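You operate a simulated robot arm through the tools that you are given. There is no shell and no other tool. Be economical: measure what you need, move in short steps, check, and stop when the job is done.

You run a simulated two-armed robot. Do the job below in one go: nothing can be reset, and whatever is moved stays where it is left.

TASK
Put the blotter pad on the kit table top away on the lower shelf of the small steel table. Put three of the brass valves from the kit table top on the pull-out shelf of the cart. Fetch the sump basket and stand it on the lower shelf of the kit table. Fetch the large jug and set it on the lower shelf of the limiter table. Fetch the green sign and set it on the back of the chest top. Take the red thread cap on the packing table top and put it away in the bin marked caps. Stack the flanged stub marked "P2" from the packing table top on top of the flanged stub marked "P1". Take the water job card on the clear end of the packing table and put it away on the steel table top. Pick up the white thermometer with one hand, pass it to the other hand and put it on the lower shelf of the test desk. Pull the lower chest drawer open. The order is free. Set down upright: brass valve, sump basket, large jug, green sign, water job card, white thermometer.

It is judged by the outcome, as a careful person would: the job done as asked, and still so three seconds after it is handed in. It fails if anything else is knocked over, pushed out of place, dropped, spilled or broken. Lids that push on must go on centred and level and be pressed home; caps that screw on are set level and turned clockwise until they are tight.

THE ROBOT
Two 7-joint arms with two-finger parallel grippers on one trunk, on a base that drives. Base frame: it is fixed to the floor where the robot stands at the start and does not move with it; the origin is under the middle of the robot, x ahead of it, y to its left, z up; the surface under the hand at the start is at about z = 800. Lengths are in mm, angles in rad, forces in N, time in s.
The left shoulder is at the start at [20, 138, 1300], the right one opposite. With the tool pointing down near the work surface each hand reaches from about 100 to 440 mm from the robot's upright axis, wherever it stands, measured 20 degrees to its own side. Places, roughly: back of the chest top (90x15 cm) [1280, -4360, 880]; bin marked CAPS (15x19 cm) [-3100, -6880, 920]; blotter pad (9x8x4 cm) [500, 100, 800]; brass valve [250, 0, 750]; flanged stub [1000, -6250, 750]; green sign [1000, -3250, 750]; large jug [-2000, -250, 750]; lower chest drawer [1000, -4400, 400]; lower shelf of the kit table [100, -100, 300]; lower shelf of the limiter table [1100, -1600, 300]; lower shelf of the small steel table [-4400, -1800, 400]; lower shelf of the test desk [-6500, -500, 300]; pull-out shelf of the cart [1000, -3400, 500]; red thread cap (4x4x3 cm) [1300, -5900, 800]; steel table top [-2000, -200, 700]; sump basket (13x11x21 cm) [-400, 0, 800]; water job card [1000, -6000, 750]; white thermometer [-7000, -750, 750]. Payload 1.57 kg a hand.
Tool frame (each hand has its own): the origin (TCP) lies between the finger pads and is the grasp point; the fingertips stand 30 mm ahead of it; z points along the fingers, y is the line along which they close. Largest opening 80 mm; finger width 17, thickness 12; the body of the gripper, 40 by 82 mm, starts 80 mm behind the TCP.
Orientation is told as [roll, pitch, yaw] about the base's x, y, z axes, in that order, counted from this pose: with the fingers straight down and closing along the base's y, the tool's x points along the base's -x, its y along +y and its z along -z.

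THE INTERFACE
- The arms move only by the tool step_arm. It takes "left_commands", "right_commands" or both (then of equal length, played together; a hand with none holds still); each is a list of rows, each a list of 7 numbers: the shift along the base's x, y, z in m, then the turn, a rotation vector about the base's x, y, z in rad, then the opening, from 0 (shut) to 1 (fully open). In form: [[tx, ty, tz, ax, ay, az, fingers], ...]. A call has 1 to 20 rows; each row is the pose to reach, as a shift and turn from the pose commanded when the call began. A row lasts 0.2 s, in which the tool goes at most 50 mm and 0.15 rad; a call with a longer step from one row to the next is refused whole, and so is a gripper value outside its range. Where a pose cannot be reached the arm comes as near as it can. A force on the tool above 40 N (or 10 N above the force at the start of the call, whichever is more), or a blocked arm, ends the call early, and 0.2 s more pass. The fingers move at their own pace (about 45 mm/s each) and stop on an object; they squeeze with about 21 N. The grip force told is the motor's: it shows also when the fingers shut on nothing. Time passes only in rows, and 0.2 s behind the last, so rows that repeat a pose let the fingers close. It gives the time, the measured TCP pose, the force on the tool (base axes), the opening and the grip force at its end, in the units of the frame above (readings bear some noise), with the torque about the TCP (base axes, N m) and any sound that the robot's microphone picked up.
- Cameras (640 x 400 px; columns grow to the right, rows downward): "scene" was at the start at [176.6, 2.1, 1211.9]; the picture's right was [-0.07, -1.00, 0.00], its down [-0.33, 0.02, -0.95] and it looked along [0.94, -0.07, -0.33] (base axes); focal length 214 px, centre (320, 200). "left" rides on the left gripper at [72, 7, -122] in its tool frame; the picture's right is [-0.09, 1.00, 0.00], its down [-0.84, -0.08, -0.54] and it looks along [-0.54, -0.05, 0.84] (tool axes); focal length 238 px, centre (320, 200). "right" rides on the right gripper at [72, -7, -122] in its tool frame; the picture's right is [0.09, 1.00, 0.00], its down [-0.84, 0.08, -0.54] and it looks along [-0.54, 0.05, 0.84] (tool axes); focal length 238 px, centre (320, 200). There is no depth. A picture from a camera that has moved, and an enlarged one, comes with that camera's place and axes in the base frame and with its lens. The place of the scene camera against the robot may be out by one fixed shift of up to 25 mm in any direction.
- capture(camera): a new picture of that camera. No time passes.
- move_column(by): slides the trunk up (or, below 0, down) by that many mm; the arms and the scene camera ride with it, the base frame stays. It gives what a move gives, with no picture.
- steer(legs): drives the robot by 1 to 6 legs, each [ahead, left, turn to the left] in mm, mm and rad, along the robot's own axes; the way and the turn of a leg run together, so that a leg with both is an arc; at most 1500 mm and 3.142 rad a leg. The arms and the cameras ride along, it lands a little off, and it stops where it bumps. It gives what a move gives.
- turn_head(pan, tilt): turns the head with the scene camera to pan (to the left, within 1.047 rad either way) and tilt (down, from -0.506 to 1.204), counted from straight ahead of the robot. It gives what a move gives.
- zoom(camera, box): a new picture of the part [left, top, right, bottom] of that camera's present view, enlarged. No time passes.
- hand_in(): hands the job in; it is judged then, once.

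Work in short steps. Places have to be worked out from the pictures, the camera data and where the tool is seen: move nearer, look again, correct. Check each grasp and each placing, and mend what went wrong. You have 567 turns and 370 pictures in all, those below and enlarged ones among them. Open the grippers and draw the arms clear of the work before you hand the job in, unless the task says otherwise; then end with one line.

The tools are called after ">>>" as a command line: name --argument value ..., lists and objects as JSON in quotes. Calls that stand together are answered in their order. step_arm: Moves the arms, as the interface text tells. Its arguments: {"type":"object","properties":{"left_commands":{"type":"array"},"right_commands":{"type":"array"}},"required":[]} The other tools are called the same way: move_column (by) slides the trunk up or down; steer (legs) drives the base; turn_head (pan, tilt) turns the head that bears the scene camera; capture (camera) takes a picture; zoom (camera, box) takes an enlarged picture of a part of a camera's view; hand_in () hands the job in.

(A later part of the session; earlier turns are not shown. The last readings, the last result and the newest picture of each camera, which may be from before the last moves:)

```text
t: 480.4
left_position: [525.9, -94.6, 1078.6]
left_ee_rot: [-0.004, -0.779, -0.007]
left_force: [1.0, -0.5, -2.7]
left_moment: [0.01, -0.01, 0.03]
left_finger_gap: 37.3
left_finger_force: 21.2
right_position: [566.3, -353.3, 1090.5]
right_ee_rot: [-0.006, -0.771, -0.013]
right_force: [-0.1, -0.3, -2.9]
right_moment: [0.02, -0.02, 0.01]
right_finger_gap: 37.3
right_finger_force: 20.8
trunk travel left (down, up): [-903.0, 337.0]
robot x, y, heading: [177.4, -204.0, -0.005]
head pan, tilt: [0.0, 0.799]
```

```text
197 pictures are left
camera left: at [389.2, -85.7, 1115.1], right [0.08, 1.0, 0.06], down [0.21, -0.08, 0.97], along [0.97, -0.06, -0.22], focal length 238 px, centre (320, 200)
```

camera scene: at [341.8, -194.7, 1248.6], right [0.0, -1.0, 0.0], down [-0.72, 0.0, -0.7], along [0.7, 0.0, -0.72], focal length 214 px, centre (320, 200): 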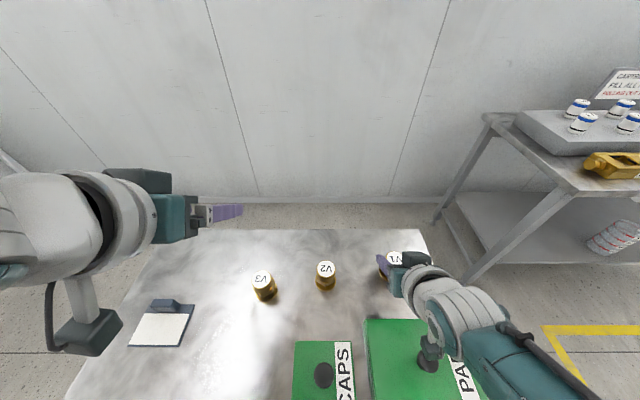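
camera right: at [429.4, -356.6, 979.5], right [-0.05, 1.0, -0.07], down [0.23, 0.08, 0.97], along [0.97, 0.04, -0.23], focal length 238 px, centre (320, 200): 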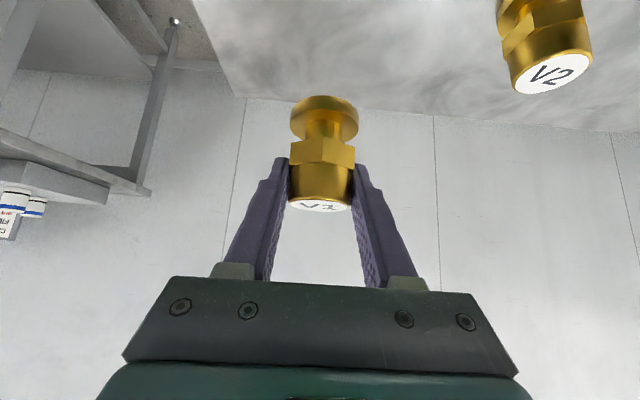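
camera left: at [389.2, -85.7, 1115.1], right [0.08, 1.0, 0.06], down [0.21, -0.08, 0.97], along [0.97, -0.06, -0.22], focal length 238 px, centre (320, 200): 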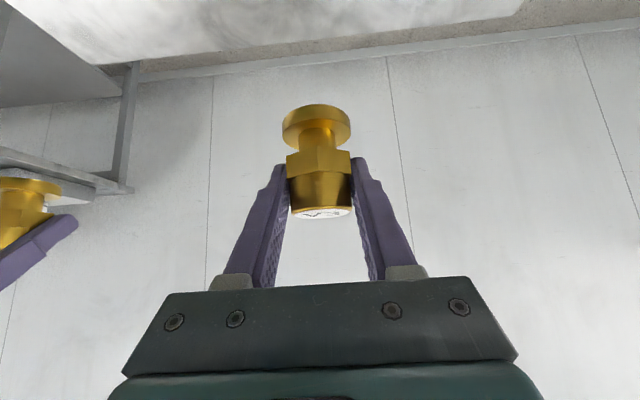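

Both valves held. Drive to the cart.

>>> steer --legs '[[-60, -1490, 0], [0, -1490, 0], [0, -120, 0]]'

>>> turn_head --pan 0 --tilt 0.7

>>> capture --camera "scene"

```text
t: 495.8
left_position: [542.6, -3220.6, 1079.3]
left_ee_rot: [-0.004, -0.781, 0.027]
left_force: [0.0, -0.4, -2.5]
left_moment: [-0.02, -0.04, -0.01]
left_finger_gap: 37.4
left_finger_force: 21.2
right_position: [592.5, -3476.9, 1090.3]
right_ee_rot: [-0.005, -0.769, 0.023]
right_force: [0.6, 0.2, -2.1]
right_moment: [0.02, 0.0, 0.01]
right_finger_gap: 37.3
right_finger_force: 21.7
trunk travel left (down, up): [-903.0, 337.0]
robot x, y, heading: [201.0, -3339.9, 0.034]
head pan, tilt: [0.0, 0.799]
```

```text
t: 496.4
left_position: [541.5, -3219.2, 1078.2]
left_ee_rot: [-0.004, -0.782, 0.028]
left_force: [0.2, -0.4, -2.3]
left_moment: [0.02, 0.04, 0.0]
left_finger_gap: 36.9
left_finger_force: 21.0
right_position: [592.2, -3476.1, 1091.5]
right_ee_rot: [-0.006, -0.771, 0.023]
right_force: [-0.1, -0.2, -2.2]
right_moment: [0.03, 0.02, 0.02]
right_finger_gap: 37.4
right_finger_force: 21.0
trunk travel left (down, up): [-903.0, 337.0]
robot x, y, heading: [198.0, -3340.8, 0.036]
head pan, tilt: [0.0, 0.7]
```

```text
196 pictures are left
camera scene: at [366.1, -3325.4, 1406.7], right [0.03, -1.0, 0.0], down [-0.64, -0.02, -0.76], along [0.76, 0.03, -0.64], focal length 214 px, centre (320, 200)
```

scene: 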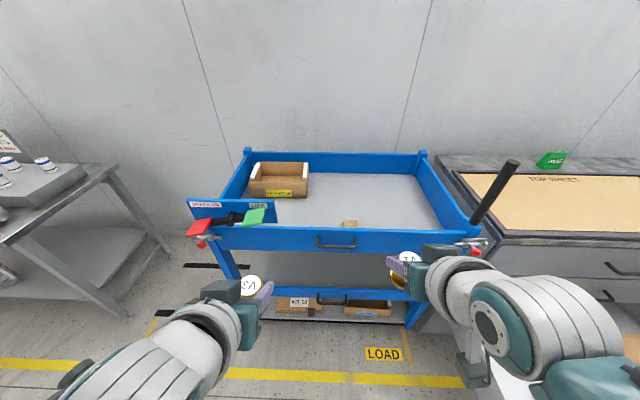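

Straighten and lower the trunk to look into the middle shelf.

>>> steer --legs '[[-60, 0, -0.034]]'

>>> move_column --by -380

>>> turn_head --pan 0 --tilt 0.5

>>> capture --camera "scene"

>>> capture --camera "right"

```text
t: 497.4
left_position: [483.3, -3233.1, 1079.0]
left_ee_rot: [-0.004, -0.78, -0.005]
left_force: [0.8, -0.4, -2.2]
left_moment: [-0.03, 0.01, 0.0]
left_finger_gap: 37.3
left_finger_force: 21.0
right_position: [525.3, -3489.5, 1091.6]
right_ee_rot: [-0.006, -0.771, -0.01]
right_force: [0.3, 0.5, -2.0]
right_moment: [0.02, 0.0, -0.01]
right_finger_gap: 37.7
right_finger_force: 21.2
trunk travel left (down, up): [-903.0, 337.0]
robot x, y, heading: [135.0, -3338.7, 0.0]
head pan, tilt: [0.0, 0.7]
```

```text
t: 501.1
left_position: [484.5, -3233.2, 698.8]
left_ee_rot: [-0.003, -0.781, -0.005]
left_force: [0.5, 0.3, -2.3]
left_moment: [-0.01, 0.02, 0.0]
left_finger_gap: 37.2
left_finger_force: 21.2
right_position: [525.1, -3490.6, 712.1]
right_ee_rot: [-0.003, -0.77, -0.01]
right_force: [0.2, 0.2, -1.4]
right_moment: [0.03, -0.02, -0.04]
right_finger_gap: 37.3
right_finger_force: 21.1
trunk travel left (down, up): [-523.0, 717.0]
robot x, y, heading: [131.7, -3342.4, -0.008]
head pan, tilt: [0.0, 0.7]
```

```text
t: 501.8
left_position: [484.0, -3233.2, 698.9]
left_ee_rot: [-0.004, -0.78, -0.007]
left_force: [0.2, 0.2, -1.8]
left_moment: [0.05, 0.01, 0.04]
left_finger_gap: 37.1
left_finger_force: 20.5
right_position: [525.4, -3490.8, 711.1]
right_ee_rot: [-0.004, -0.772, -0.012]
right_force: [0.2, -0.6, -1.7]
right_moment: [0.0, -0.03, 0.0]
right_finger_gap: 37.6
right_finger_force: 20.8
trunk travel left (down, up): [-523.0, 717.0]
robot x, y, heading: [135.0, -3343.5, -0.003]
head pan, tilt: [0.0, 0.499]
```

```text
195 pictures are left
camera scene: at [310.3, -3332.5, 1044.4], right [0.0, -1.0, 0.0], down [-0.48, 0.0, -0.88], along [0.88, 0.0, -0.48], focal length 214 px, centre (320, 200)
```

scene: 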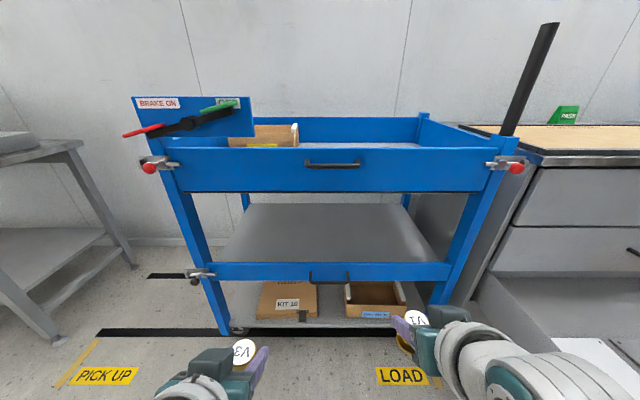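

```text
194 pictures are left
camera right: at [388.3, -3494.3, 749.3], right [-0.05, 1.0, -0.07], down [0.22, 0.08, 0.97], along [0.97, 0.04, -0.23], focal length 238 px, centre (320, 200)
```

right: 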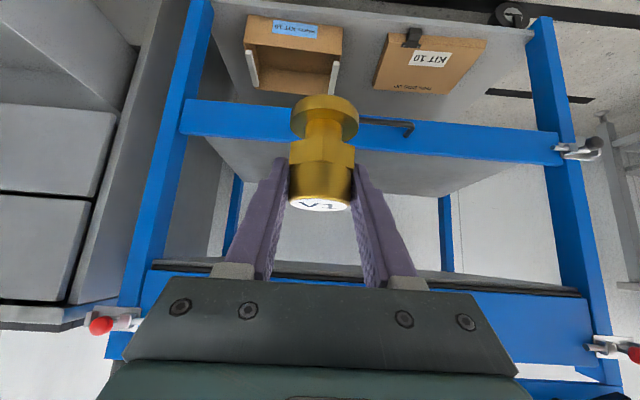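

Geometry: shelf floor z≈495, front lip up to z≈552 at x≈802–822, opening up to ≈790. I lower to carry the valves just above the lip and approach.

>>> move_column --by -65

>>> steer --legs '[[230, 0, 0.005]]'

>>> capture --camera "right"

>>> capture --camera "scene"

```text
t: 502.9
left_position: [483.4, -3233.1, 633.9]
left_ee_rot: [-0.003, -0.781, -0.004]
left_force: [-0.8, 0.6, -3.0]
left_moment: [-0.02, 0.02, -0.01]
left_finger_gap: 37.4
left_finger_force: 20.4
right_position: [525.4, -3489.8, 647.4]
right_ee_rot: [-0.001, -0.771, -0.011]
right_force: [-0.3, -0.4, -3.2]
right_moment: [0.01, -0.01, -0.01]
right_finger_gap: 37.2
right_finger_force: 20.6
trunk travel left (down, up): [-458.0, 782.0]
robot x, y, heading: [136.8, -3341.8, 0.002]
head pan, tilt: [0.0, 0.499]
```

```text
t: 504.6
left_position: [715.2, -3227.0, 634.2]
left_ee_rot: [-0.003, -0.78, 0.006]
left_force: [0.6, 0.2, -2.9]
left_moment: [0.03, 0.0, 0.01]
left_finger_gap: 37.4
left_finger_force: 21.4
right_position: [759.9, -3485.6, 646.9]
right_ee_rot: [-0.006, -0.769, 0.001]
right_force: [-0.5, 0.2, -2.0]
right_moment: [0.01, 0.02, -0.02]
right_finger_gap: 37.5
right_finger_force: 20.9
trunk travel left (down, up): [-458.0, 782.0]
robot x, y, heading: [369.1, -3340.8, 0.008]
head pan, tilt: [0.0, 0.499]
```

```text
193 pictures are left
camera right: at [623.2, -3490.5, 684.3], right [-0.06, 1.0, -0.07], down [0.22, 0.08, 0.97], along [0.97, 0.05, -0.23], focal length 238 px, centre (320, 200)
```

right: 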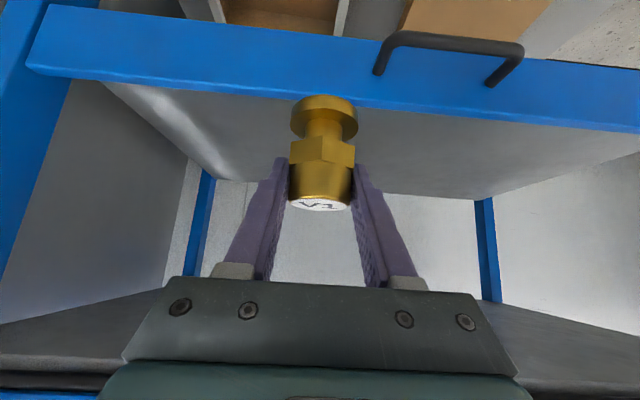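

```text
192 pictures are left
camera scene: at [543.6, -3329.3, 979.5], right [0.01, -1.0, 0.0], down [-0.48, 0.0, -0.88], along [0.88, 0.01, -0.48], focal length 214 px, centre (320, 200)
```

scene: 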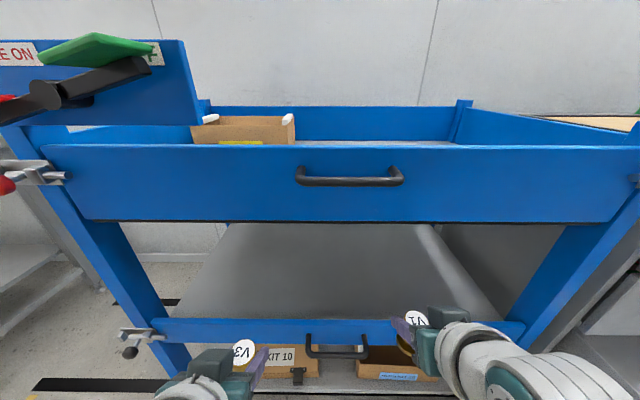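

Clearance over the lip is ~35 mm. Drive ahead 118 mm.

>>> steer --legs '[[118, 0, 0]]'

>>> capture --camera "right"

>>> capture --camera "left"

```text
t: 505.9
left_position: [832.7, -3225.2, 633.4]
left_ee_rot: [-0.004, -0.78, 0.008]
left_force: [0.2, 0.3, -2.5]
left_moment: [-0.04, 0.04, 0.0]
left_finger_gap: 37.2
left_finger_force: 20.9
right_position: [878.2, -3482.0, 645.8]
right_ee_rot: [-0.006, -0.77, 0.002]
right_force: [1.0, 0.1, -2.3]
right_moment: [0.02, -0.01, -0.02]
right_finger_gap: 37.2
right_finger_force: 20.5
trunk travel left (down, up): [-458.0, 782.0]
robot x, y, heading: [487.7, -3341.1, 0.014]
head pan, tilt: [0.0, 0.499]
```

```text
191 pictures are left
camera right: at [741.1, -3488.2, 684.1], right [-0.07, 1.0, -0.07], down [0.22, 0.08, 0.97], along [0.97, 0.05, -0.23], focal length 238 px, centre (320, 200)
```

right: 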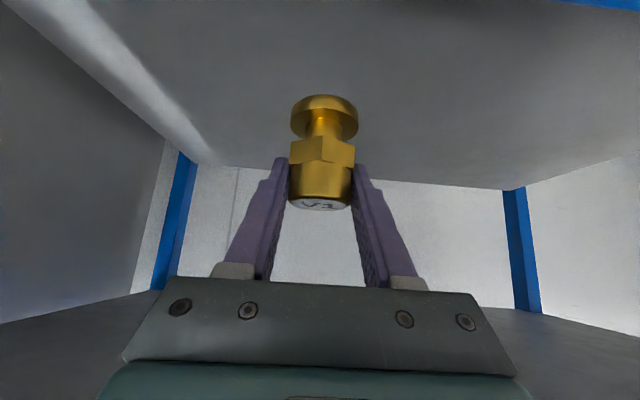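

```text
190 pictures are left
camera left: at [696.4, -3217.9, 670.0], right [0.06, 1.0, 0.06], down [0.21, -0.07, 0.97], along [0.97, -0.04, -0.22], focal length 238 px, centre (320, 200)
```

left: 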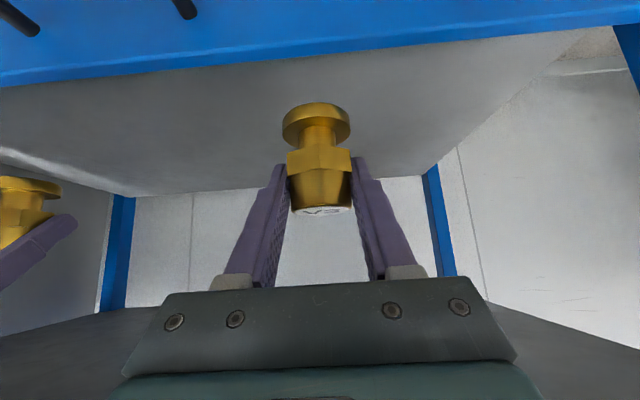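

I extend the left hand 45 mm forward so both valves are behind the lip, then lower by column.

>>> step_arm --left_commands '[[0.02, 0, 0, 0, 0, 0, 0.1], [0.045, 0, 0, 0, 0, 0, 0.1], [0.045, 0, 0, 0, 0, 0, 0.1]]'

>>> move_column --by -60

>>> capture --camera "right"

>>> capture --camera "left"

```text
t: 506.6
left_position: [877.4, -3222.6, 633.7]
left_ee_rot: [-0.004, -0.777, 0.009]
left_force: [0.0, 0.1, -2.4]
left_moment: [0.03, 0.0, -0.02]
left_finger_gap: 37.1
left_finger_force: 21.0
right_position: [876.1, -3481.9, 645.5]
right_ee_rot: [-0.006, -0.768, 0.003]
right_force: [-0.3, -0.8, -2.2]
right_moment: [0.01, 0.0, 0.0]
right_finger_gap: 37.3
right_finger_force: 21.4
trunk travel left (down, up): [-458.0, 782.0]
robot x, y, heading: [490.6, -3338.1, 0.018]
head pan, tilt: [0.0, 0.499]
```

```text
t: 507.6
left_position: [878.4, -3225.0, 573.8]
left_ee_rot: [-0.002, -0.781, 0.008]
left_force: [0.2, -0.6, -2.6]
left_moment: [0.05, 0.03, 0.03]
left_finger_gap: 36.8
left_finger_force: 21.1
right_position: [877.8, -3482.2, 584.8]
right_ee_rot: [-0.007, -0.771, 0.004]
right_force: [0.4, -0.5, -2.5]
right_moment: [-0.02, 0.0, 0.02]
right_finger_gap: 37.2
right_finger_force: 21.1
trunk travel left (down, up): [-398.0, 842.0]
robot x, y, heading: [482.5, -3339.2, 0.009]
head pan, tilt: [0.0, 0.499]
```

```text
189 pictures are left
camera right: at [740.7, -3488.1, 624.0], right [-0.07, 1.0, -0.07], down [0.22, 0.08, 0.97], along [0.97, 0.05, -0.23], focal length 238 px, centre (320, 200)
```

right: 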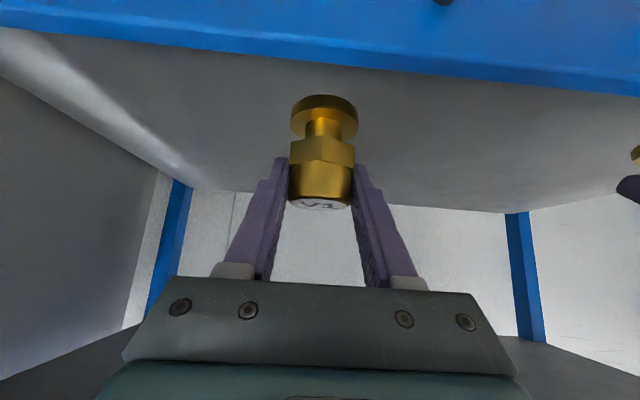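

```text
188 pictures are left
camera left: at [741.7, -3217.1, 611.1], right [0.06, 1.0, 0.06], down [0.21, -0.07, 0.97], along [0.97, -0.04, -0.22], focal length 238 px, centre (320, 200)
```

left: 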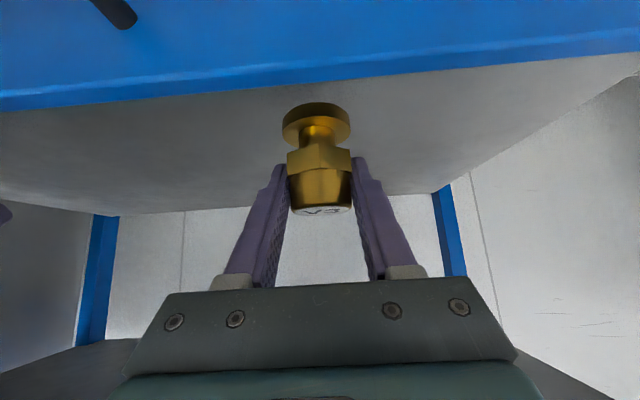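

>>> move_column --by -14

>>> move_column --by -5

>>> move_column --by -4

>>> capture --camera "left"

```text
t: 508.3
left_position: [877.8, -3224.4, 561.2]
left_ee_rot: [-0.003, -0.78, 0.008]
left_force: [-0.8, -1.0, -3.0]
left_moment: [-0.03, 0.03, 0.0]
left_finger_gap: 36.9
left_finger_force: 20.6
right_position: [877.7, -3482.1, 571.0]
right_ee_rot: [-0.006, -0.769, 0.004]
right_force: [-0.1, 0.0, -1.7]
right_moment: [0.0, 0.02, -0.03]
right_finger_gap: 37.6
right_finger_force: 20.8
trunk travel left (down, up): [-384.0, 856.0]
robot x, y, heading: [486.6, -3336.0, 0.01]
head pan, tilt: [0.0, 0.499]
```

```text
t: 508.8
left_position: [878.1, -3223.9, 555.4]
left_ee_rot: [-0.003, -0.779, 0.008]
left_force: [-0.1, -0.5, -1.7]
left_moment: [0.03, 0.01, -0.01]
left_finger_gap: 37.3
left_finger_force: 20.8
right_position: [878.1, -3483.5, 565.8]
right_ee_rot: [-0.005, -0.77, 0.002]
right_force: [0.9, 0.0, -2.4]
right_moment: [-0.02, 0.01, 0.0]
right_finger_gap: 37.5
right_finger_force: 21.2
trunk travel left (down, up): [-379.0, 861.0]
robot x, y, heading: [485.1, -3340.0, 0.013]
head pan, tilt: [0.0, 0.499]
```

```text
t: 509.3
left_position: [877.9, -3224.1, 550.8]
left_ee_rot: [-0.003, -0.779, 0.008]
left_force: [0.8, 0.6, -2.4]
left_moment: [-0.02, -0.02, -0.01]
left_finger_gap: 36.9
left_finger_force: 21.0
right_position: [877.6, -3482.2, 563.1]
right_ee_rot: [-0.005, -0.769, 0.004]
right_force: [0.1, 0.1, -2.9]
right_moment: [0.0, -0.01, -0.03]
right_finger_gap: 37.1
right_finger_force: 21.3
trunk travel left (down, up): [-375.0, 865.0]
robot x, y, heading: [481.8, -3338.0, 0.013]
head pan, tilt: [0.0, 0.499]
```

```text
187 pictures are left
camera left: at [741.6, -3217.2, 588.1], right [0.06, 1.0, 0.06], down [0.21, -0.07, 0.97], along [0.97, -0.04, -0.22], focal length 238 px, centre (320, 200)
```

left: 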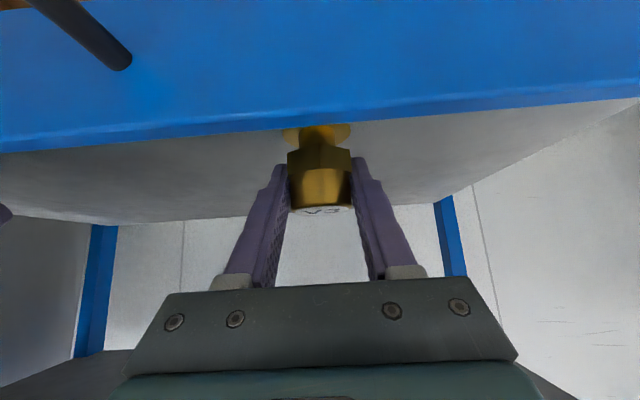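

>>> move_column --by -4

>>> move_column --by -4

>>> move_column --by -4

```text
t: 509.9
left_position: [878.1, -3224.7, 546.9]
left_ee_rot: [-0.004, -0.78, 0.009]
left_force: [-0.5, -0.4, -2.0]
left_moment: [-0.02, 0.0, -0.03]
left_finger_gap: 37.2
left_finger_force: 20.8
right_position: [878.0, -3482.4, 559.0]
right_ee_rot: [-0.006, -0.769, 0.002]
right_force: [-0.6, -0.6, -2.5]
right_moment: [-0.01, 0.0, 0.0]
right_finger_gap: 37.3
right_finger_force: 20.7
trunk travel left (down, up): [-371.0, 869.0]
robot x, y, heading: [488.0, -3339.7, 0.014]
head pan, tilt: [0.0, 0.499]
```

```text
t: 510.4
left_position: [877.6, -3223.9, 543.6]
left_ee_rot: [-0.003, -0.781, 0.01]
left_force: [-0.1, -0.7, -2.7]
left_moment: [0.01, 0.0, -0.01]
left_finger_gap: 37.1
left_finger_force: 21.1
right_position: [877.5, -3482.6, 555.5]
right_ee_rot: [-0.005, -0.77, 0.003]
right_force: [0.0, -0.9, -2.9]
right_moment: [0.01, 0.02, -0.01]
right_finger_gap: 37.2
right_finger_force: 21.0
trunk travel left (down, up): [-367.0, 873.0]
robot x, y, heading: [486.8, -3339.8, 0.016]
head pan, tilt: [0.0, 0.499]
```

```text
t: 510.9
left_position: [877.1, -3224.6, 540.0]
left_ee_rot: [-0.003, -0.781, 0.009]
left_force: [-0.5, -0.5, -2.1]
left_moment: [-0.02, -0.01, 0.01]
left_finger_gap: 37.4
left_finger_force: 21.1
right_position: [877.3, -3482.5, 550.3]
right_ee_rot: [-0.006, -0.769, 0.004]
right_force: [-0.1, -0.7, -3.1]
right_moment: [-0.03, 0.01, 0.0]
right_finger_gap: 37.4
right_finger_force: 20.5
trunk travel left (down, up): [-363.0, 877.0]
robot x, y, heading: [488.9, -3334.7, 0.017]
head pan, tilt: [0.0, 0.499]
```

>>> move_column --by -5

>>> move_column --by -5

>>> move_column --by -5

>>> capture --camera "right"

```text
t: 511.5
left_position: [880.1, -3224.3, 536.5]
left_ee_rot: [-0.006, -0.785, 0.008]
left_force: [-5.2, 0.1, 17.4]
left_moment: [0.41, -0.11, 0.1]
left_finger_gap: 37.3
left_finger_force: 21.3
right_position: [877.3, -3481.9, 545.6]
right_ee_rot: [-0.004, -0.77, 0.003]
right_force: [0.6, 1.0, -2.3]
right_moment: [-0.02, 0.02, 0.04]
right_finger_gap: 37.4
right_finger_force: 20.6
trunk travel left (down, up): [-358.0, 882.0]
robot x, y, heading: [485.1, -3338.6, 0.015]
head pan, tilt: [0.0, 0.499]
```

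```text
t: 512.0
left_position: [880.7, -3224.7, 529.8]
left_ee_rot: [-0.004, -0.782, 0.008]
left_force: [0.5, -0.5, 13.4]
left_moment: [0.18, -0.02, 0.05]
left_finger_gap: 37.2
left_finger_force: 21.4
right_position: [879.4, -3483.0, 542.1]
right_ee_rot: [-0.002, -0.772, 0.003]
right_force: [-1.8, 0.6, 3.4]
right_moment: [0.15, 0.12, 0.02]
right_finger_gap: 37.6
right_finger_force: 21.3
trunk travel left (down, up): [-353.0, 887.0]
robot x, y, heading: [487.1, -3339.6, 0.014]
head pan, tilt: [0.0, 0.499]
```

```text
t: 512.5
left_position: [879.6, -3224.0, 526.5]
left_ee_rot: [-0.003, -0.786, 0.009]
left_force: [-13.3, 2.3, 33.5]
left_moment: [0.52, -0.1, 0.18]
left_finger_gap: 37.4
left_finger_force: 21.1
right_position: [881.7, -3481.7, 539.1]
right_ee_rot: [-0.004, -0.779, 0.003]
right_force: [3.2, -2.5, 15.8]
right_moment: [-0.06, -0.2, -0.13]
right_finger_gap: 37.7
right_finger_force: 21.3
trunk travel left (down, up): [-348.0, 892.0]
robot x, y, heading: [485.3, -3340.2, 0.014]
head pan, tilt: [0.0, 0.499]
```

```text
186 pictures are left
camera right: at [744.1, -3487.6, 576.1], right [-0.07, 1.0, -0.07], down [0.21, 0.08, 0.97], along [0.97, 0.05, -0.22], focal length 238 px, centre (320, 200)
```

right: 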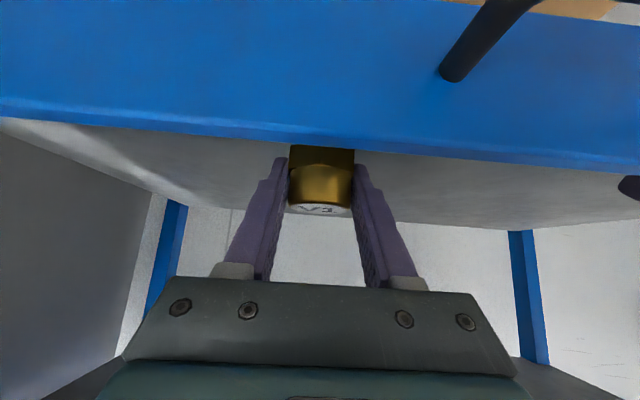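

Both valves rest on the shelf. Ease up 4 mm and open both hands, then rise.

>>> move_column --by 4

>>> step_arm --left_commands '[[0, 0, 0, 0, 0, 0, 0.55], [0, 0, 0, 0, 0, 0, 0.75], [0, 0, 0, 0, 0, 0, 0.85], [0, 0, 0, 0, 0, 0, 0.85]]' --right_commands '[[0, 0, 0, 0, 0, 0, 0.55], [0, 0, 0, 0, 0, 0, 0.75], [0, 0, 0, 0, 0, 0, 0.85], [0, 0, 0, 0, 0, 0, 0.85]]'

>>> move_column --by 80

>>> capture --camera "left"

>>> capture --camera "right"

```text
t: 513.1
left_position: [879.1, -3223.6, 525.0]
left_ee_rot: [-0.004, -0.776, 0.008]
left_force: [1.8, -0.9, 2.6]
left_moment: [0.02, -0.16, -0.05]
left_finger_gap: 37.4
left_finger_force: 21.0
right_position: [879.4, -3482.9, 539.1]
right_ee_rot: [-0.004, -0.768, 0.003]
right_force: [2.4, 1.4, 4.0]
right_moment: [0.12, -0.21, 0.03]
right_finger_gap: 37.0
right_finger_force: 21.1
trunk travel left (down, up): [-352.0, 888.0]
robot x, y, heading: [487.1, -3338.6, 0.013]
head pan, tilt: [0.0, 0.499]
```

```text
t: 514.1
left_position: [878.7, -3224.2, 528.4]
left_ee_rot: [-0.004, -0.779, 0.006]
left_force: [-0.5, -0.1, -0.2]
left_moment: [0.01, -0.01, 0.05]
left_finger_gap: 68.0
left_finger_force: 0.0
right_position: [877.5, -3481.7, 539.7]
right_ee_rot: [-0.005, -0.771, 0.003]
right_force: [-0.5, -0.7, -0.8]
right_moment: [-0.03, 0.04, -0.03]
right_finger_gap: 68.0
right_finger_force: 0.2
trunk travel left (down, up): [-352.0, 888.0]
robot x, y, heading: [482.4, -3339.7, 0.015]
head pan, tilt: [0.0, 0.499]
```

```text
t: 515.2
left_position: [878.6, -3224.4, 607.8]
left_ee_rot: [-0.003, -0.779, 0.009]
left_force: [-0.7, -0.4, 0.5]
left_moment: [-0.02, -0.01, 0.01]
left_finger_gap: 68.1
left_finger_force: 0.1
right_position: [879.0, -3481.1, 620.5]
right_ee_rot: [-0.005, -0.77, 0.004]
right_force: [0.8, 0.1, -0.2]
right_moment: [-0.02, -0.01, 0.01]
right_finger_gap: 68.2
right_finger_force: 0.1
trunk travel left (down, up): [-432.0, 808.0]
robot x, y, heading: [489.0, -3335.3, 0.016]
head pan, tilt: [0.0, 0.499]
```

```text
185 pictures are left
camera left: at [742.0, -3217.2, 645.2], right [0.06, 1.0, 0.06], down [0.21, -0.07, 0.97], along [0.97, -0.04, -0.22], focal length 238 px, centre (320, 200)
```

left: 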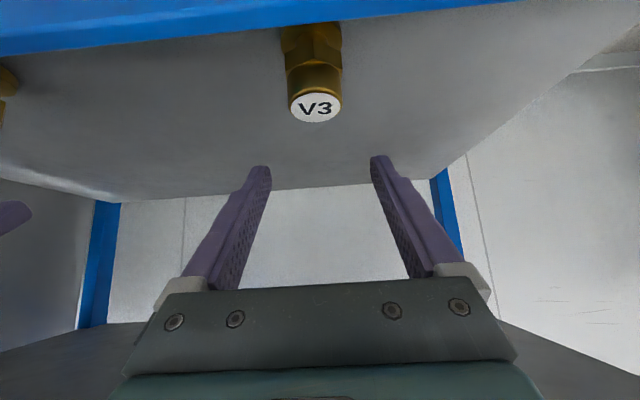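

```text
184 pictures are left
camera right: at [741.0, -3488.2, 658.1], right [-0.07, 1.0, -0.07], down [0.22, 0.08, 0.97], along [0.97, 0.05, -0.23], focal length 238 px, centre (320, 200)
```

right: 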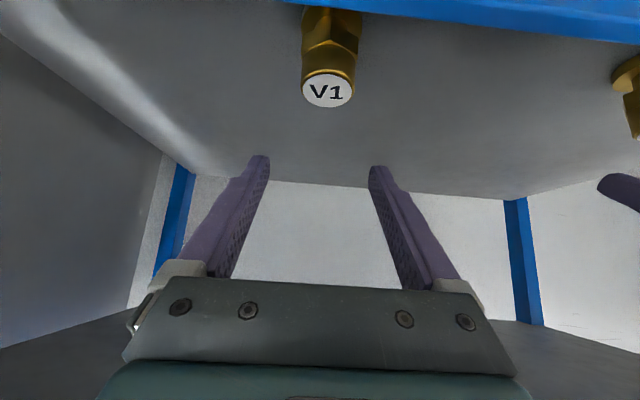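

Both valves stand on the pull-out shelf. Back out and return to the kit table for V2 and the blotter pad.

>>> steer --legs '[[-400, 0, -0.015]]'

>>> move_column --by 400

>>> steer --legs '[[0, 1490, 0], [0, 1490, 0], [60, 120, 0]]'

>>> turn_head --pan 0.1 --tilt 0.9

>>> capture --camera "scene"

```text
t: 517.7
left_position: [486.8, -3232.8, 609.0]
left_ee_rot: [-0.003, -0.781, -0.007]
left_force: [0.1, -0.7, -0.5]
left_moment: [0.0, -0.03, 0.0]
left_finger_gap: 67.9
left_finger_force: 0.0
right_position: [483.0, -3491.0, 619.2]
right_ee_rot: [-0.005, -0.769, -0.013]
right_force: [0.2, -0.8, -1.2]
right_moment: [0.03, -0.02, -0.04]
right_finger_gap: 67.8
right_finger_force: 0.1
trunk travel left (down, up): [-432.0, 808.0]
robot x, y, heading: [90.9, -3336.7, 0.001]
head pan, tilt: [0.0, 0.499]
```

```text
t: 521.5
left_position: [486.4, -3233.6, 1009.7]
left_ee_rot: [-0.004, -0.78, -0.007]
left_force: [-0.4, 0.8, 0.3]
left_moment: [0.02, 0.0, 0.02]
left_finger_gap: 68.1
left_finger_force: 0.0
right_position: [481.9, -3490.7, 1020.5]
right_ee_rot: [-0.006, -0.77, -0.013]
right_force: [0.2, 0.1, 0.7]
right_moment: [0.01, -0.03, -0.02]
right_finger_gap: 67.7
right_finger_force: 0.0
trunk travel left (down, up): [-832.0, 408.0]
robot x, y, heading: [94.8, -3338.9, 0.003]
head pan, tilt: [0.0, 0.499]
```

```text
t: 537.3
left_position: [559.5, -29.2, 1008.0]
left_ee_rot: [-0.003, -0.781, -0.022]
left_force: [-0.2, 0.8, 0.3]
left_moment: [-0.02, 0.01, -0.03]
left_finger_gap: 67.9
left_finger_force: 0.1
right_position: [550.9, -286.8, 1020.7]
right_ee_rot: [-0.006, -0.77, -0.026]
right_force: [-0.7, -0.7, -0.5]
right_moment: [0.03, -0.01, -0.03]
right_finger_gap: 67.8
right_finger_force: 0.1
trunk travel left (down, up): [-832.0, 408.0]
robot x, y, heading: [162.2, -129.6, -0.014]
head pan, tilt: [0.0, 0.499]
```

```text
t: 538.2
left_position: [559.1, -29.3, 1008.4]
left_ee_rot: [-0.004, -0.78, -0.021]
left_force: [-0.1, -0.5, 0.0]
left_moment: [-0.03, -0.01, 0.03]
left_finger_gap: 67.8
left_finger_force: 0.0
right_position: [551.6, -286.6, 1019.5]
right_ee_rot: [-0.005, -0.77, -0.026]
right_force: [-0.8, -0.2, -0.6]
right_moment: [-0.02, 0.01, 0.01]
right_finger_gap: 68.2
right_finger_force: 0.1
trunk travel left (down, up): [-832.0, 408.0]
robot x, y, heading: [165.3, -129.6, -0.015]
head pan, tilt: [0.099, 0.901]
```

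```text
183 pictures are left
camera scene: at [323.3, -117.6, 1319.7], right [0.08, -1.0, 0.0], down [-0.78, -0.07, -0.62], along [0.62, 0.05, -0.78], focal length 214 px, centre (320, 200)
```

scene: 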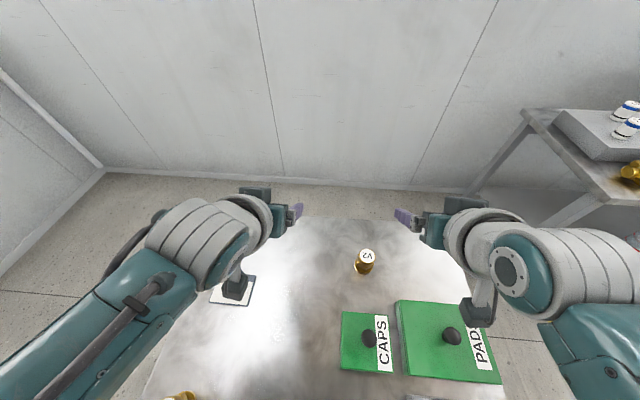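

Shift left 70 mm so the right hand faces V2, and lower to look.

>>> steer --legs '[[-30, 68, 0.015]]'

>>> move_column --by -95

>>> capture --camera "right"

>>> capture --camera "left"

```text
t: 539.2
left_position: [530.1, 43.9, 1008.8]
left_ee_rot: [-0.006, -0.781, -0.006]
left_force: [0.0, 0.4, 0.1]
left_moment: [0.01, 0.0, -0.02]
left_finger_gap: 68.2
left_finger_force: 0.0
right_position: [523.8, -213.3, 1018.9]
right_ee_rot: [-0.006, -0.771, -0.013]
right_force: [0.7, -0.2, -0.4]
right_moment: [-0.01, -0.02, -0.01]
right_finger_gap: 68.1
right_finger_force: 0.1
trunk travel left (down, up): [-832.0, 408.0]
robot x, y, heading: [136.2, -67.1, -0.005]
head pan, tilt: [0.099, 0.901]
```

```text
t: 540.5
left_position: [529.0, 44.3, 914.4]
left_ee_rot: [-0.006, -0.78, -0.007]
left_force: [0.3, -0.5, -0.3]
left_moment: [-0.01, 0.03, -0.01]
left_finger_gap: 68.0
left_finger_force: 0.0
right_position: [524.8, -212.8, 925.6]
right_ee_rot: [-0.004, -0.769, -0.011]
right_force: [0.5, 0.1, 0.3]
right_moment: [0.03, 0.01, 0.02]
right_finger_gap: 67.9
right_finger_force: 0.1
trunk travel left (down, up): [-737.0, 503.0]
robot x, y, heading: [136.4, -63.9, -0.002]
head pan, tilt: [0.099, 0.901]
```

```text
182 pictures are left
camera right: at [387.7, -217.3, 963.3], right [-0.05, 1.0, -0.07], down [0.22, 0.08, 0.97], along [0.97, 0.03, -0.23], focal length 238 px, centre (320, 200)
```

right: 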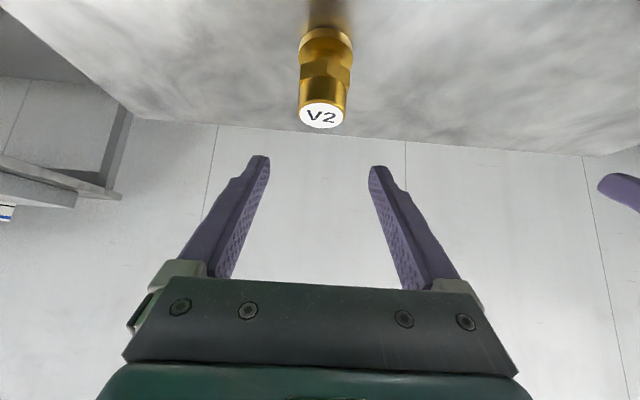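

```text
181 pictures are left
camera left: at [392.8, 53.6, 950.3], right [0.08, 1.0, 0.06], down [0.21, -0.08, 0.97], along [0.97, -0.06, -0.22], focal length 238 px, centre (320, 200)
```

left: 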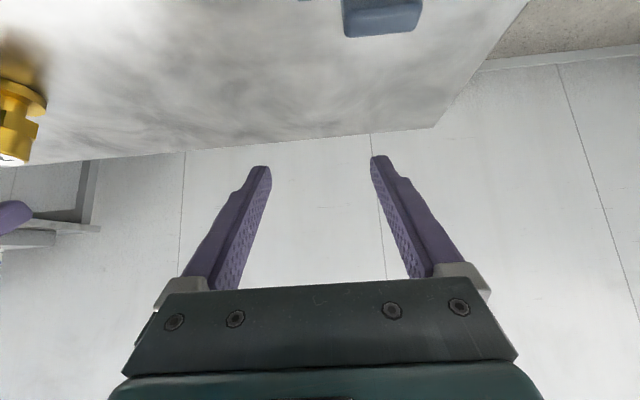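

V2 at (547,-216). Move in and close.

>>> step_arm --right_commands '[[0.006, -0.001, -0.025, 0, 0, 0, 1], [0.013, -0.002, -0.05, 0, 0, 0, 1], [0.02, -0.002, -0.072, 0, 0, 0, 1], [0.02, -0.002, -0.072, 0, 0, 0, 0.6], [0.02, -0.002, -0.072, 0, 0, 0, 0.2], [0.02, -0.002, -0.072, 0, 0, 0, 0.1], [0.02, -0.002, -0.072, 0, 0, 0, 0.1], [0.02, -0.002, -0.072, 0, 0, 0, 0.1]]'

>>> capture --camera "right"

```text
t: 542.3
left_position: [529.5, 43.3, 914.4]
left_ee_rot: [-0.005, -0.781, -0.005]
left_force: [-0.3, 0.3, -0.2]
left_moment: [0.0, 0.01, 0.0]
left_finger_gap: 68.0
left_finger_force: 0.0
right_position: [545.8, -215.4, 852.9]
right_ee_rot: [-0.004, -0.772, -0.012]
right_force: [0.9, 0.9, 0.3]
right_moment: [0.09, -0.07, 0.01]
right_finger_gap: 36.9
right_finger_force: 20.8
trunk travel left (down, up): [-737.0, 503.0]
robot x, y, heading: [137.8, -62.4, -0.001]
head pan, tilt: [0.099, 0.901]
```

```text
180 pictures are left
camera right: at [408.9, -219.5, 891.1], right [-0.05, 1.0, -0.07], down [0.22, 0.08, 0.97], along [0.97, 0.03, -0.23], focal length 238 px, centre (320, 200)
```

right: 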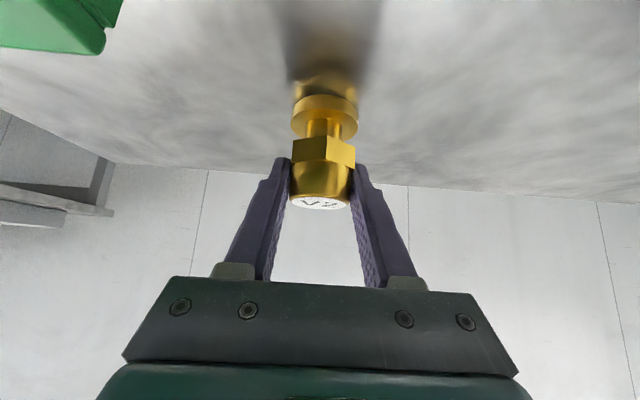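

V2 gripped. Lift, then back and up to view the pad with the left camera.

>>> step_arm --right_commands '[[0, 0, 0.03, 0, 0, 0, 0.1], [0, 0, 0.06, 0, 0, 0, 0.1], [0, 0, 0.08, 0, 0, 0, 0.1]]'

>>> move_column --by 60

>>> steer --legs '[[-130, 40, 0]]'

>>> capture --camera "left"

>>> capture --camera "scene"

```text
t: 543.1
left_position: [528.1, 44.9, 913.6]
left_ee_rot: [-0.002, -0.781, -0.007]
left_force: [-0.6, 1.0, -0.4]
left_moment: [0.02, -0.01, 0.0]
left_finger_gap: 68.0
left_finger_force: 0.0
right_position: [546.1, -216.6, 931.6]
right_ee_rot: [-0.004, -0.768, -0.014]
right_force: [-0.8, 0.2, -1.9]
right_moment: [-0.03, -0.02, 0.0]
right_finger_gap: 37.0
right_finger_force: 20.8
trunk travel left (down, up): [-737.0, 503.0]
robot x, y, heading: [136.6, -63.5, -0.003]
head pan, tilt: [0.099, 0.901]
```

```text
t: 544.1
left_position: [528.9, 44.6, 973.4]
left_ee_rot: [-0.003, -0.78, -0.009]
left_force: [-0.7, 0.1, -0.7]
left_moment: [0.03, 0.03, -0.01]
left_finger_gap: 68.1
left_finger_force: 0.1
right_position: [547.0, -216.0, 991.0]
right_ee_rot: [-0.005, -0.769, -0.011]
right_force: [1.0, 0.5, -2.4]
right_moment: [0.0, -0.01, -0.01]
right_finger_gap: 37.3
right_finger_force: 21.0
trunk travel left (down, up): [-797.0, 443.0]
robot x, y, heading: [138.2, -65.2, -0.003]
head pan, tilt: [0.099, 0.901]
```

```text
t: 545.4
left_position: [394.6, 83.5, 973.3]
left_ee_rot: [-0.005, -0.779, -0.009]
left_force: [-0.5, -0.4, 0.5]
left_moment: [0.0, -0.03, 0.02]
left_finger_gap: 68.0
left_finger_force: 0.1
right_position: [410.9, -176.7, 991.1]
right_ee_rot: [-0.006, -0.769, -0.015]
right_force: [0.4, 0.2, -2.8]
right_moment: [0.02, 0.03, -0.03]
right_finger_gap: 37.4
right_finger_force: 21.2
trunk travel left (down, up): [-797.0, 443.0]
robot x, y, heading: [-1.5, -23.2, -0.005]
head pan, tilt: [0.099, 0.901]
```

```text
179 pictures are left
camera left: at [258.2, 93.6, 1010.3], right [0.08, 1.0, 0.06], down [0.21, -0.08, 0.97], along [0.97, -0.06, -0.22], focal length 238 px, centre (320, 200)
```

left: 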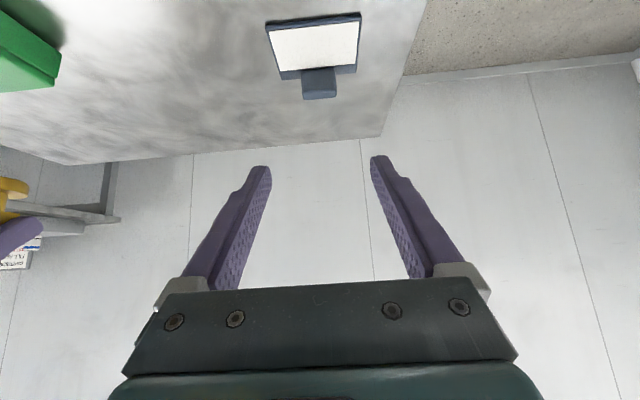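

```text
178 pictures are left
camera scene: at [159.3, -7.6, 1284.6], right [0.1, -1.0, 0.0], down [-0.78, -0.08, -0.62], along [0.62, 0.06, -0.78], focal length 214 px, centre (320, 200)
```

scene: 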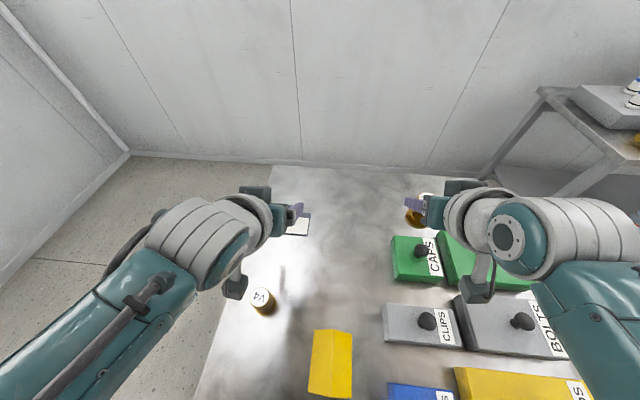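

>>> zoom --camera "left" --box '[240, 0, 400, 110]'

```text
3.64 times, centred on (320, 55) of left
camera zoom: at [258.2, 93.6, 1010.3], right [0.08, 1.0, 0.06], down [0.21, -0.08, 0.97], along [0.97, -0.06, -0.22], focal length 867 px, centre (320, 727)
```

zoom: 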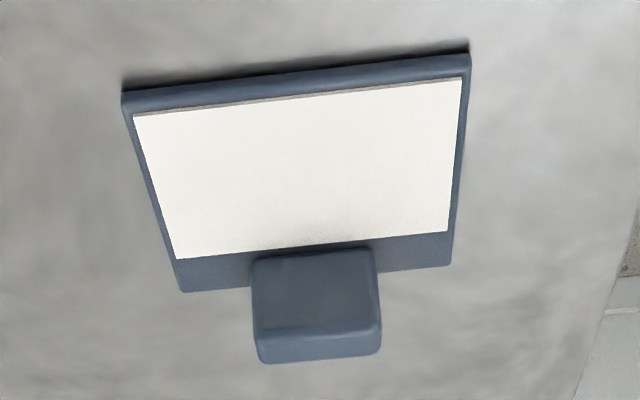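

The pad's grip block is at ≈(495,87), 38 mm wide, top z≈833. I drive ahead 90 and lower the left hand to it.

>>> steer --legs '[[80, 3, 0.005]]'

>>> move_column --by -50

>>> step_arm --left_commands '[[0, 0, -0.02, 0, 0, 0, 0.9], [0, 0, -0.04, 0, 0, 0, 0.9]]'

>>> capture --camera "left"

```text
t: 546.5
left_position: [472.5, 88.2, 973.7]
left_ee_rot: [-0.004, -0.78, -0.006]
left_force: [-1.1, 0.1, 0.4]
left_moment: [-0.04, -0.01, -0.02]
left_finger_gap: 68.0
left_finger_force: 0.0
right_position: [490.5, -172.9, 991.9]
right_ee_rot: [-0.005, -0.769, -0.01]
right_force: [0.1, 0.0, -2.5]
right_moment: [0.03, 0.01, -0.01]
right_finger_gap: 37.2
right_finger_force: 20.9
trunk travel left (down, up): [-797.0, 443.0]
robot x, y, heading: [80.3, -19.3, 0.002]
head pan, tilt: [0.099, 0.901]
```

```text
t: 547.4
left_position: [472.9, 87.8, 922.8]
left_ee_rot: [-0.005, -0.781, -0.005]
left_force: [-0.8, -0.6, 0.9]
left_moment: [0.0, 0.01, -0.03]
left_finger_gap: 67.7
left_finger_force: 0.0
right_position: [491.2, -171.1, 940.7]
right_ee_rot: [-0.003, -0.77, -0.009]
right_force: [-0.2, -0.4, -2.0]
right_moment: [0.0, 0.02, -0.01]
right_finger_gap: 37.1
right_finger_force: 21.3
trunk travel left (down, up): [-747.0, 493.0]
robot x, y, heading: [78.2, -21.9, 0.003]
head pan, tilt: [0.099, 0.901]
```

```text
t: 548.0
left_position: [471.4, 87.4, 883.3]
left_ee_rot: [-0.006, -0.778, -0.003]
left_force: [0.4, -0.7, 0.1]
left_moment: [0.01, 0.04, -0.01]
left_finger_gap: 72.1
left_finger_force: 0.1
right_position: [491.0, -171.8, 941.5]
right_ee_rot: [-0.006, -0.77, -0.008]
right_force: [0.0, 0.2, -2.3]
right_moment: [0.02, 0.0, -0.01]
right_finger_gap: 37.0
right_finger_force: 21.1
trunk travel left (down, up): [-747.0, 493.0]
robot x, y, heading: [79.6, -20.4, -0.002]
head pan, tilt: [0.099, 0.901]
```

```text
176 pictures are left
camera left: at [334.3, 96.2, 919.2], right [0.07, 1.0, 0.06], down [0.21, -0.08, 0.97], along [0.97, -0.06, -0.22], focal length 238 px, centre (320, 200)
```

left: 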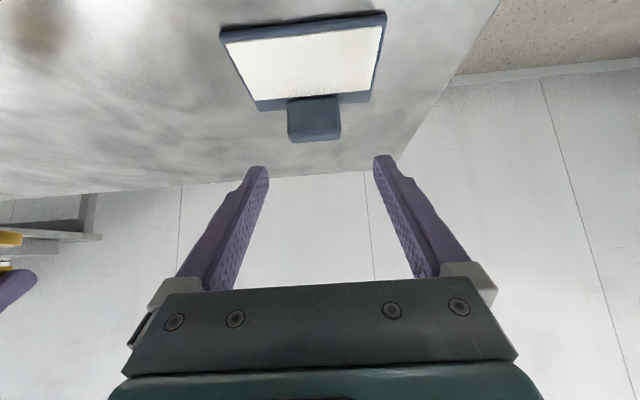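

>>> step_arm --left_commands '[[0.006, -0.003, -0.02, 0, 0, 0, 0.9], [0.013, -0.003, -0.042, 0, 0, 0, 0.9]]'

>>> capture --camera "left"

```text
t: 548.6
left_position: [484.3, 102.2, 843.7]
left_ee_rot: [0.029, -0.768, -0.025]
left_force: [-0.7, 0.6, 0.6]
left_moment: [0.0, -0.06, -0.01]
left_finger_gap: 71.9
left_finger_force: 0.0
left hand out of reach, approached as far as the arm can: row 2
right_position: [490.5, -172.6, 941.4]
right_ee_rot: [-0.005, -0.769, -0.009]
right_force: [0.3, 0.5, -3.7]
right_moment: [0.04, 0.0, -0.01]
right_finger_gap: 37.1
right_finger_force: 21.0
trunk travel left (down, up): [-747.0, 493.0]
robot x, y, heading: [79.4, -20.4, -0.004]
head pan, tilt: [0.099, 0.901]
```

```text
175 pictures are left
camera left: at [348.7, 110.6, 881.8], right [0.07, 0.99, 0.08], down [0.22, -0.1, 0.97], along [0.97, -0.05, -0.23], focal length 238 px, centre (320, 200)
```

left: 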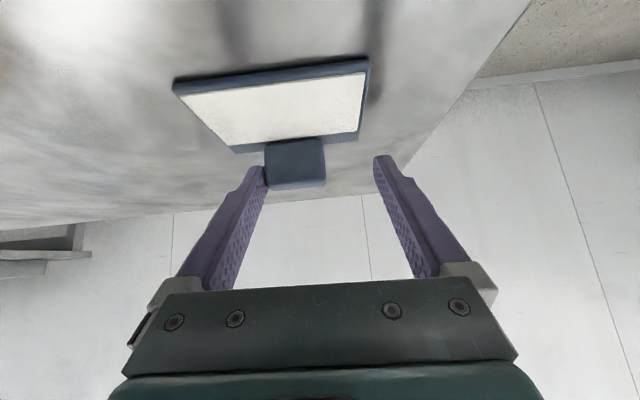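

Out of reach there; I draw the arm back 45 mm, level it, and drive the robot ahead instead.

>>> step_arm --left_commands '[[-0.015, -0.005, 0.02, -0.03, -0.01, 0.018, 0.9], [-0.045, -0.016, 0.02, -0.03, -0.01, 0.018, 0.9]]'

>>> steer --legs '[[45, 0, 0]]'

>>> capture --camera "left"

```text
t: 549.4
left_position: [450.0, 106.9, 858.9]
left_ee_rot: [0.05, -0.805, -0.018]
left_force: [0.2, -0.1, 0.5]
left_moment: [-0.03, 0.01, -0.03]
left_finger_gap: 71.8
left_finger_force: 0.0
right_position: [490.0, -170.5, 939.8]
right_ee_rot: [-0.006, -0.769, -0.01]
right_force: [0.1, 0.9, -3.0]
right_moment: [0.02, 0.0, 0.03]
right_finger_gap: 37.1
right_finger_force: 21.5
trunk travel left (down, up): [-747.0, 493.0]
robot x, y, heading: [76.1, -20.8, -0.002]
head pan, tilt: [0.099, 0.901]
stopped in row 2 (left hand): the arm was blocked; the commanded pose is now the measured one
```

```text
t: 550.3
left_position: [494.8, 106.2, 858.1]
left_ee_rot: [0.05, -0.802, -0.014]
left_force: [-0.3, 0.1, 0.5]
left_moment: [-0.03, 0.01, 0.01]
left_finger_gap: 72.1
left_finger_force: 0.1
right_position: [535.2, -172.4, 941.4]
right_ee_rot: [-0.007, -0.769, -0.008]
right_force: [0.1, -0.3, -2.0]
right_moment: [-0.01, -0.02, -0.02]
right_finger_gap: 37.1
right_finger_force: 20.7
trunk travel left (down, up): [-747.0, 493.0]
robot x, y, heading: [123.6, -18.5, 0.003]
head pan, tilt: [0.099, 0.901]
```

```text
174 pictures are left
camera left: at [357.0, 110.8, 892.3], right [0.04, 0.99, 0.1], down [0.19, -0.11, 0.98], along [0.98, -0.02, -0.2], focal length 238 px, centre (320, 200)
```

left: 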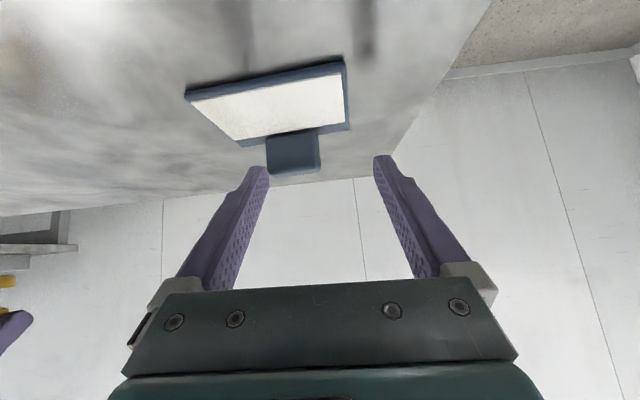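

>>> step_arm --left_commands '[[-0.01, -0.01, 0.005, -0.025, 0, 0, 0.9], [-0.02, -0.02, 0.005, -0.05, 0.015, 0, 0.9]]'

>>> capture --camera "left"

```text
t: 550.9
left_position: [477.8, 101.3, 866.8]
left_ee_rot: [0.011, -0.797, 0.017]
left_force: [0.1, 0.0, -0.8]
left_moment: [0.04, 0.0, 0.03]
left_finger_gap: 71.9
left_finger_force: 0.1
right_position: [534.7, -171.8, 941.5]
right_ee_rot: [-0.005, -0.768, -0.009]
right_force: [-0.4, 0.9, -2.9]
right_moment: [-0.01, -0.01, 0.01]
right_finger_gap: 36.8
right_finger_force: 21.1
trunk travel left (down, up): [-747.0, 493.0]
robot x, y, heading: [123.7, -17.8, 0.006]
head pan, tilt: [0.099, 0.901]
```

```text
173 pictures are left
camera left: at [340.7, 105.1, 901.5], right [0.04, 1.0, 0.07], down [0.2, -0.08, 0.98], along [0.98, -0.02, -0.2], focal length 238 px, centre (320, 200)
```

left: 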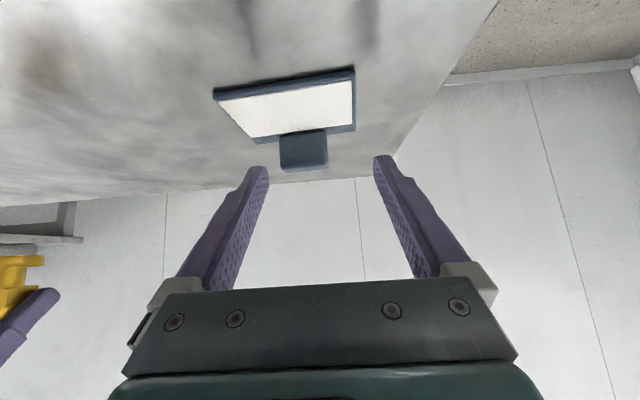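

The pad got nudged ~33 mm forward; its block is now at ≈(534,91). I drive ahead 45 mm (tips above the block) and then correct.

>>> steer --legs '[[43, -8, 0]]'

>>> capture --camera "left"

```text
t: 551.8
left_position: [516.0, 89.9, 865.4]
left_ee_rot: [0.01, -0.79, 0.007]
left_force: [0.6, 1.0, 0.0]
left_moment: [0.01, -0.02, -0.02]
left_finger_gap: 71.8
left_finger_force: 0.0
right_position: [578.5, -180.6, 940.2]
right_ee_rot: [-0.006, -0.769, -0.009]
right_force: [0.9, 0.2, -2.0]
right_moment: [-0.03, 0.02, -0.01]
right_finger_gap: 37.3
right_finger_force: 21.6
trunk travel left (down, up): [-747.0, 493.0]
robot x, y, heading: [169.1, -30.7, -0.001]
head pan, tilt: [0.099, 0.901]
```

```text
172 pictures are left
camera left: at [379.4, 95.1, 900.0], right [0.05, 1.0, 0.07], down [0.21, -0.08, 0.98], along [0.98, -0.03, -0.21], focal length 238 px, centre (320, 200)
```

left: 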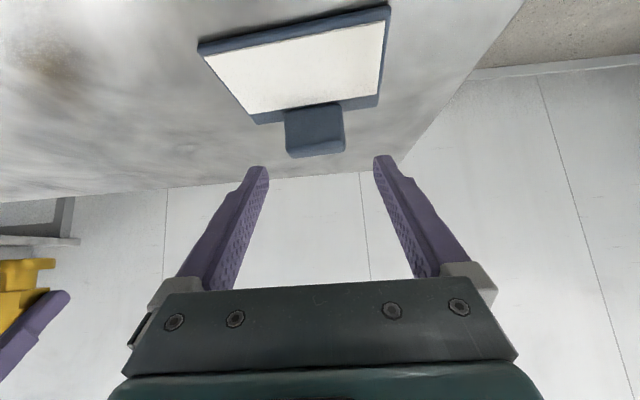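

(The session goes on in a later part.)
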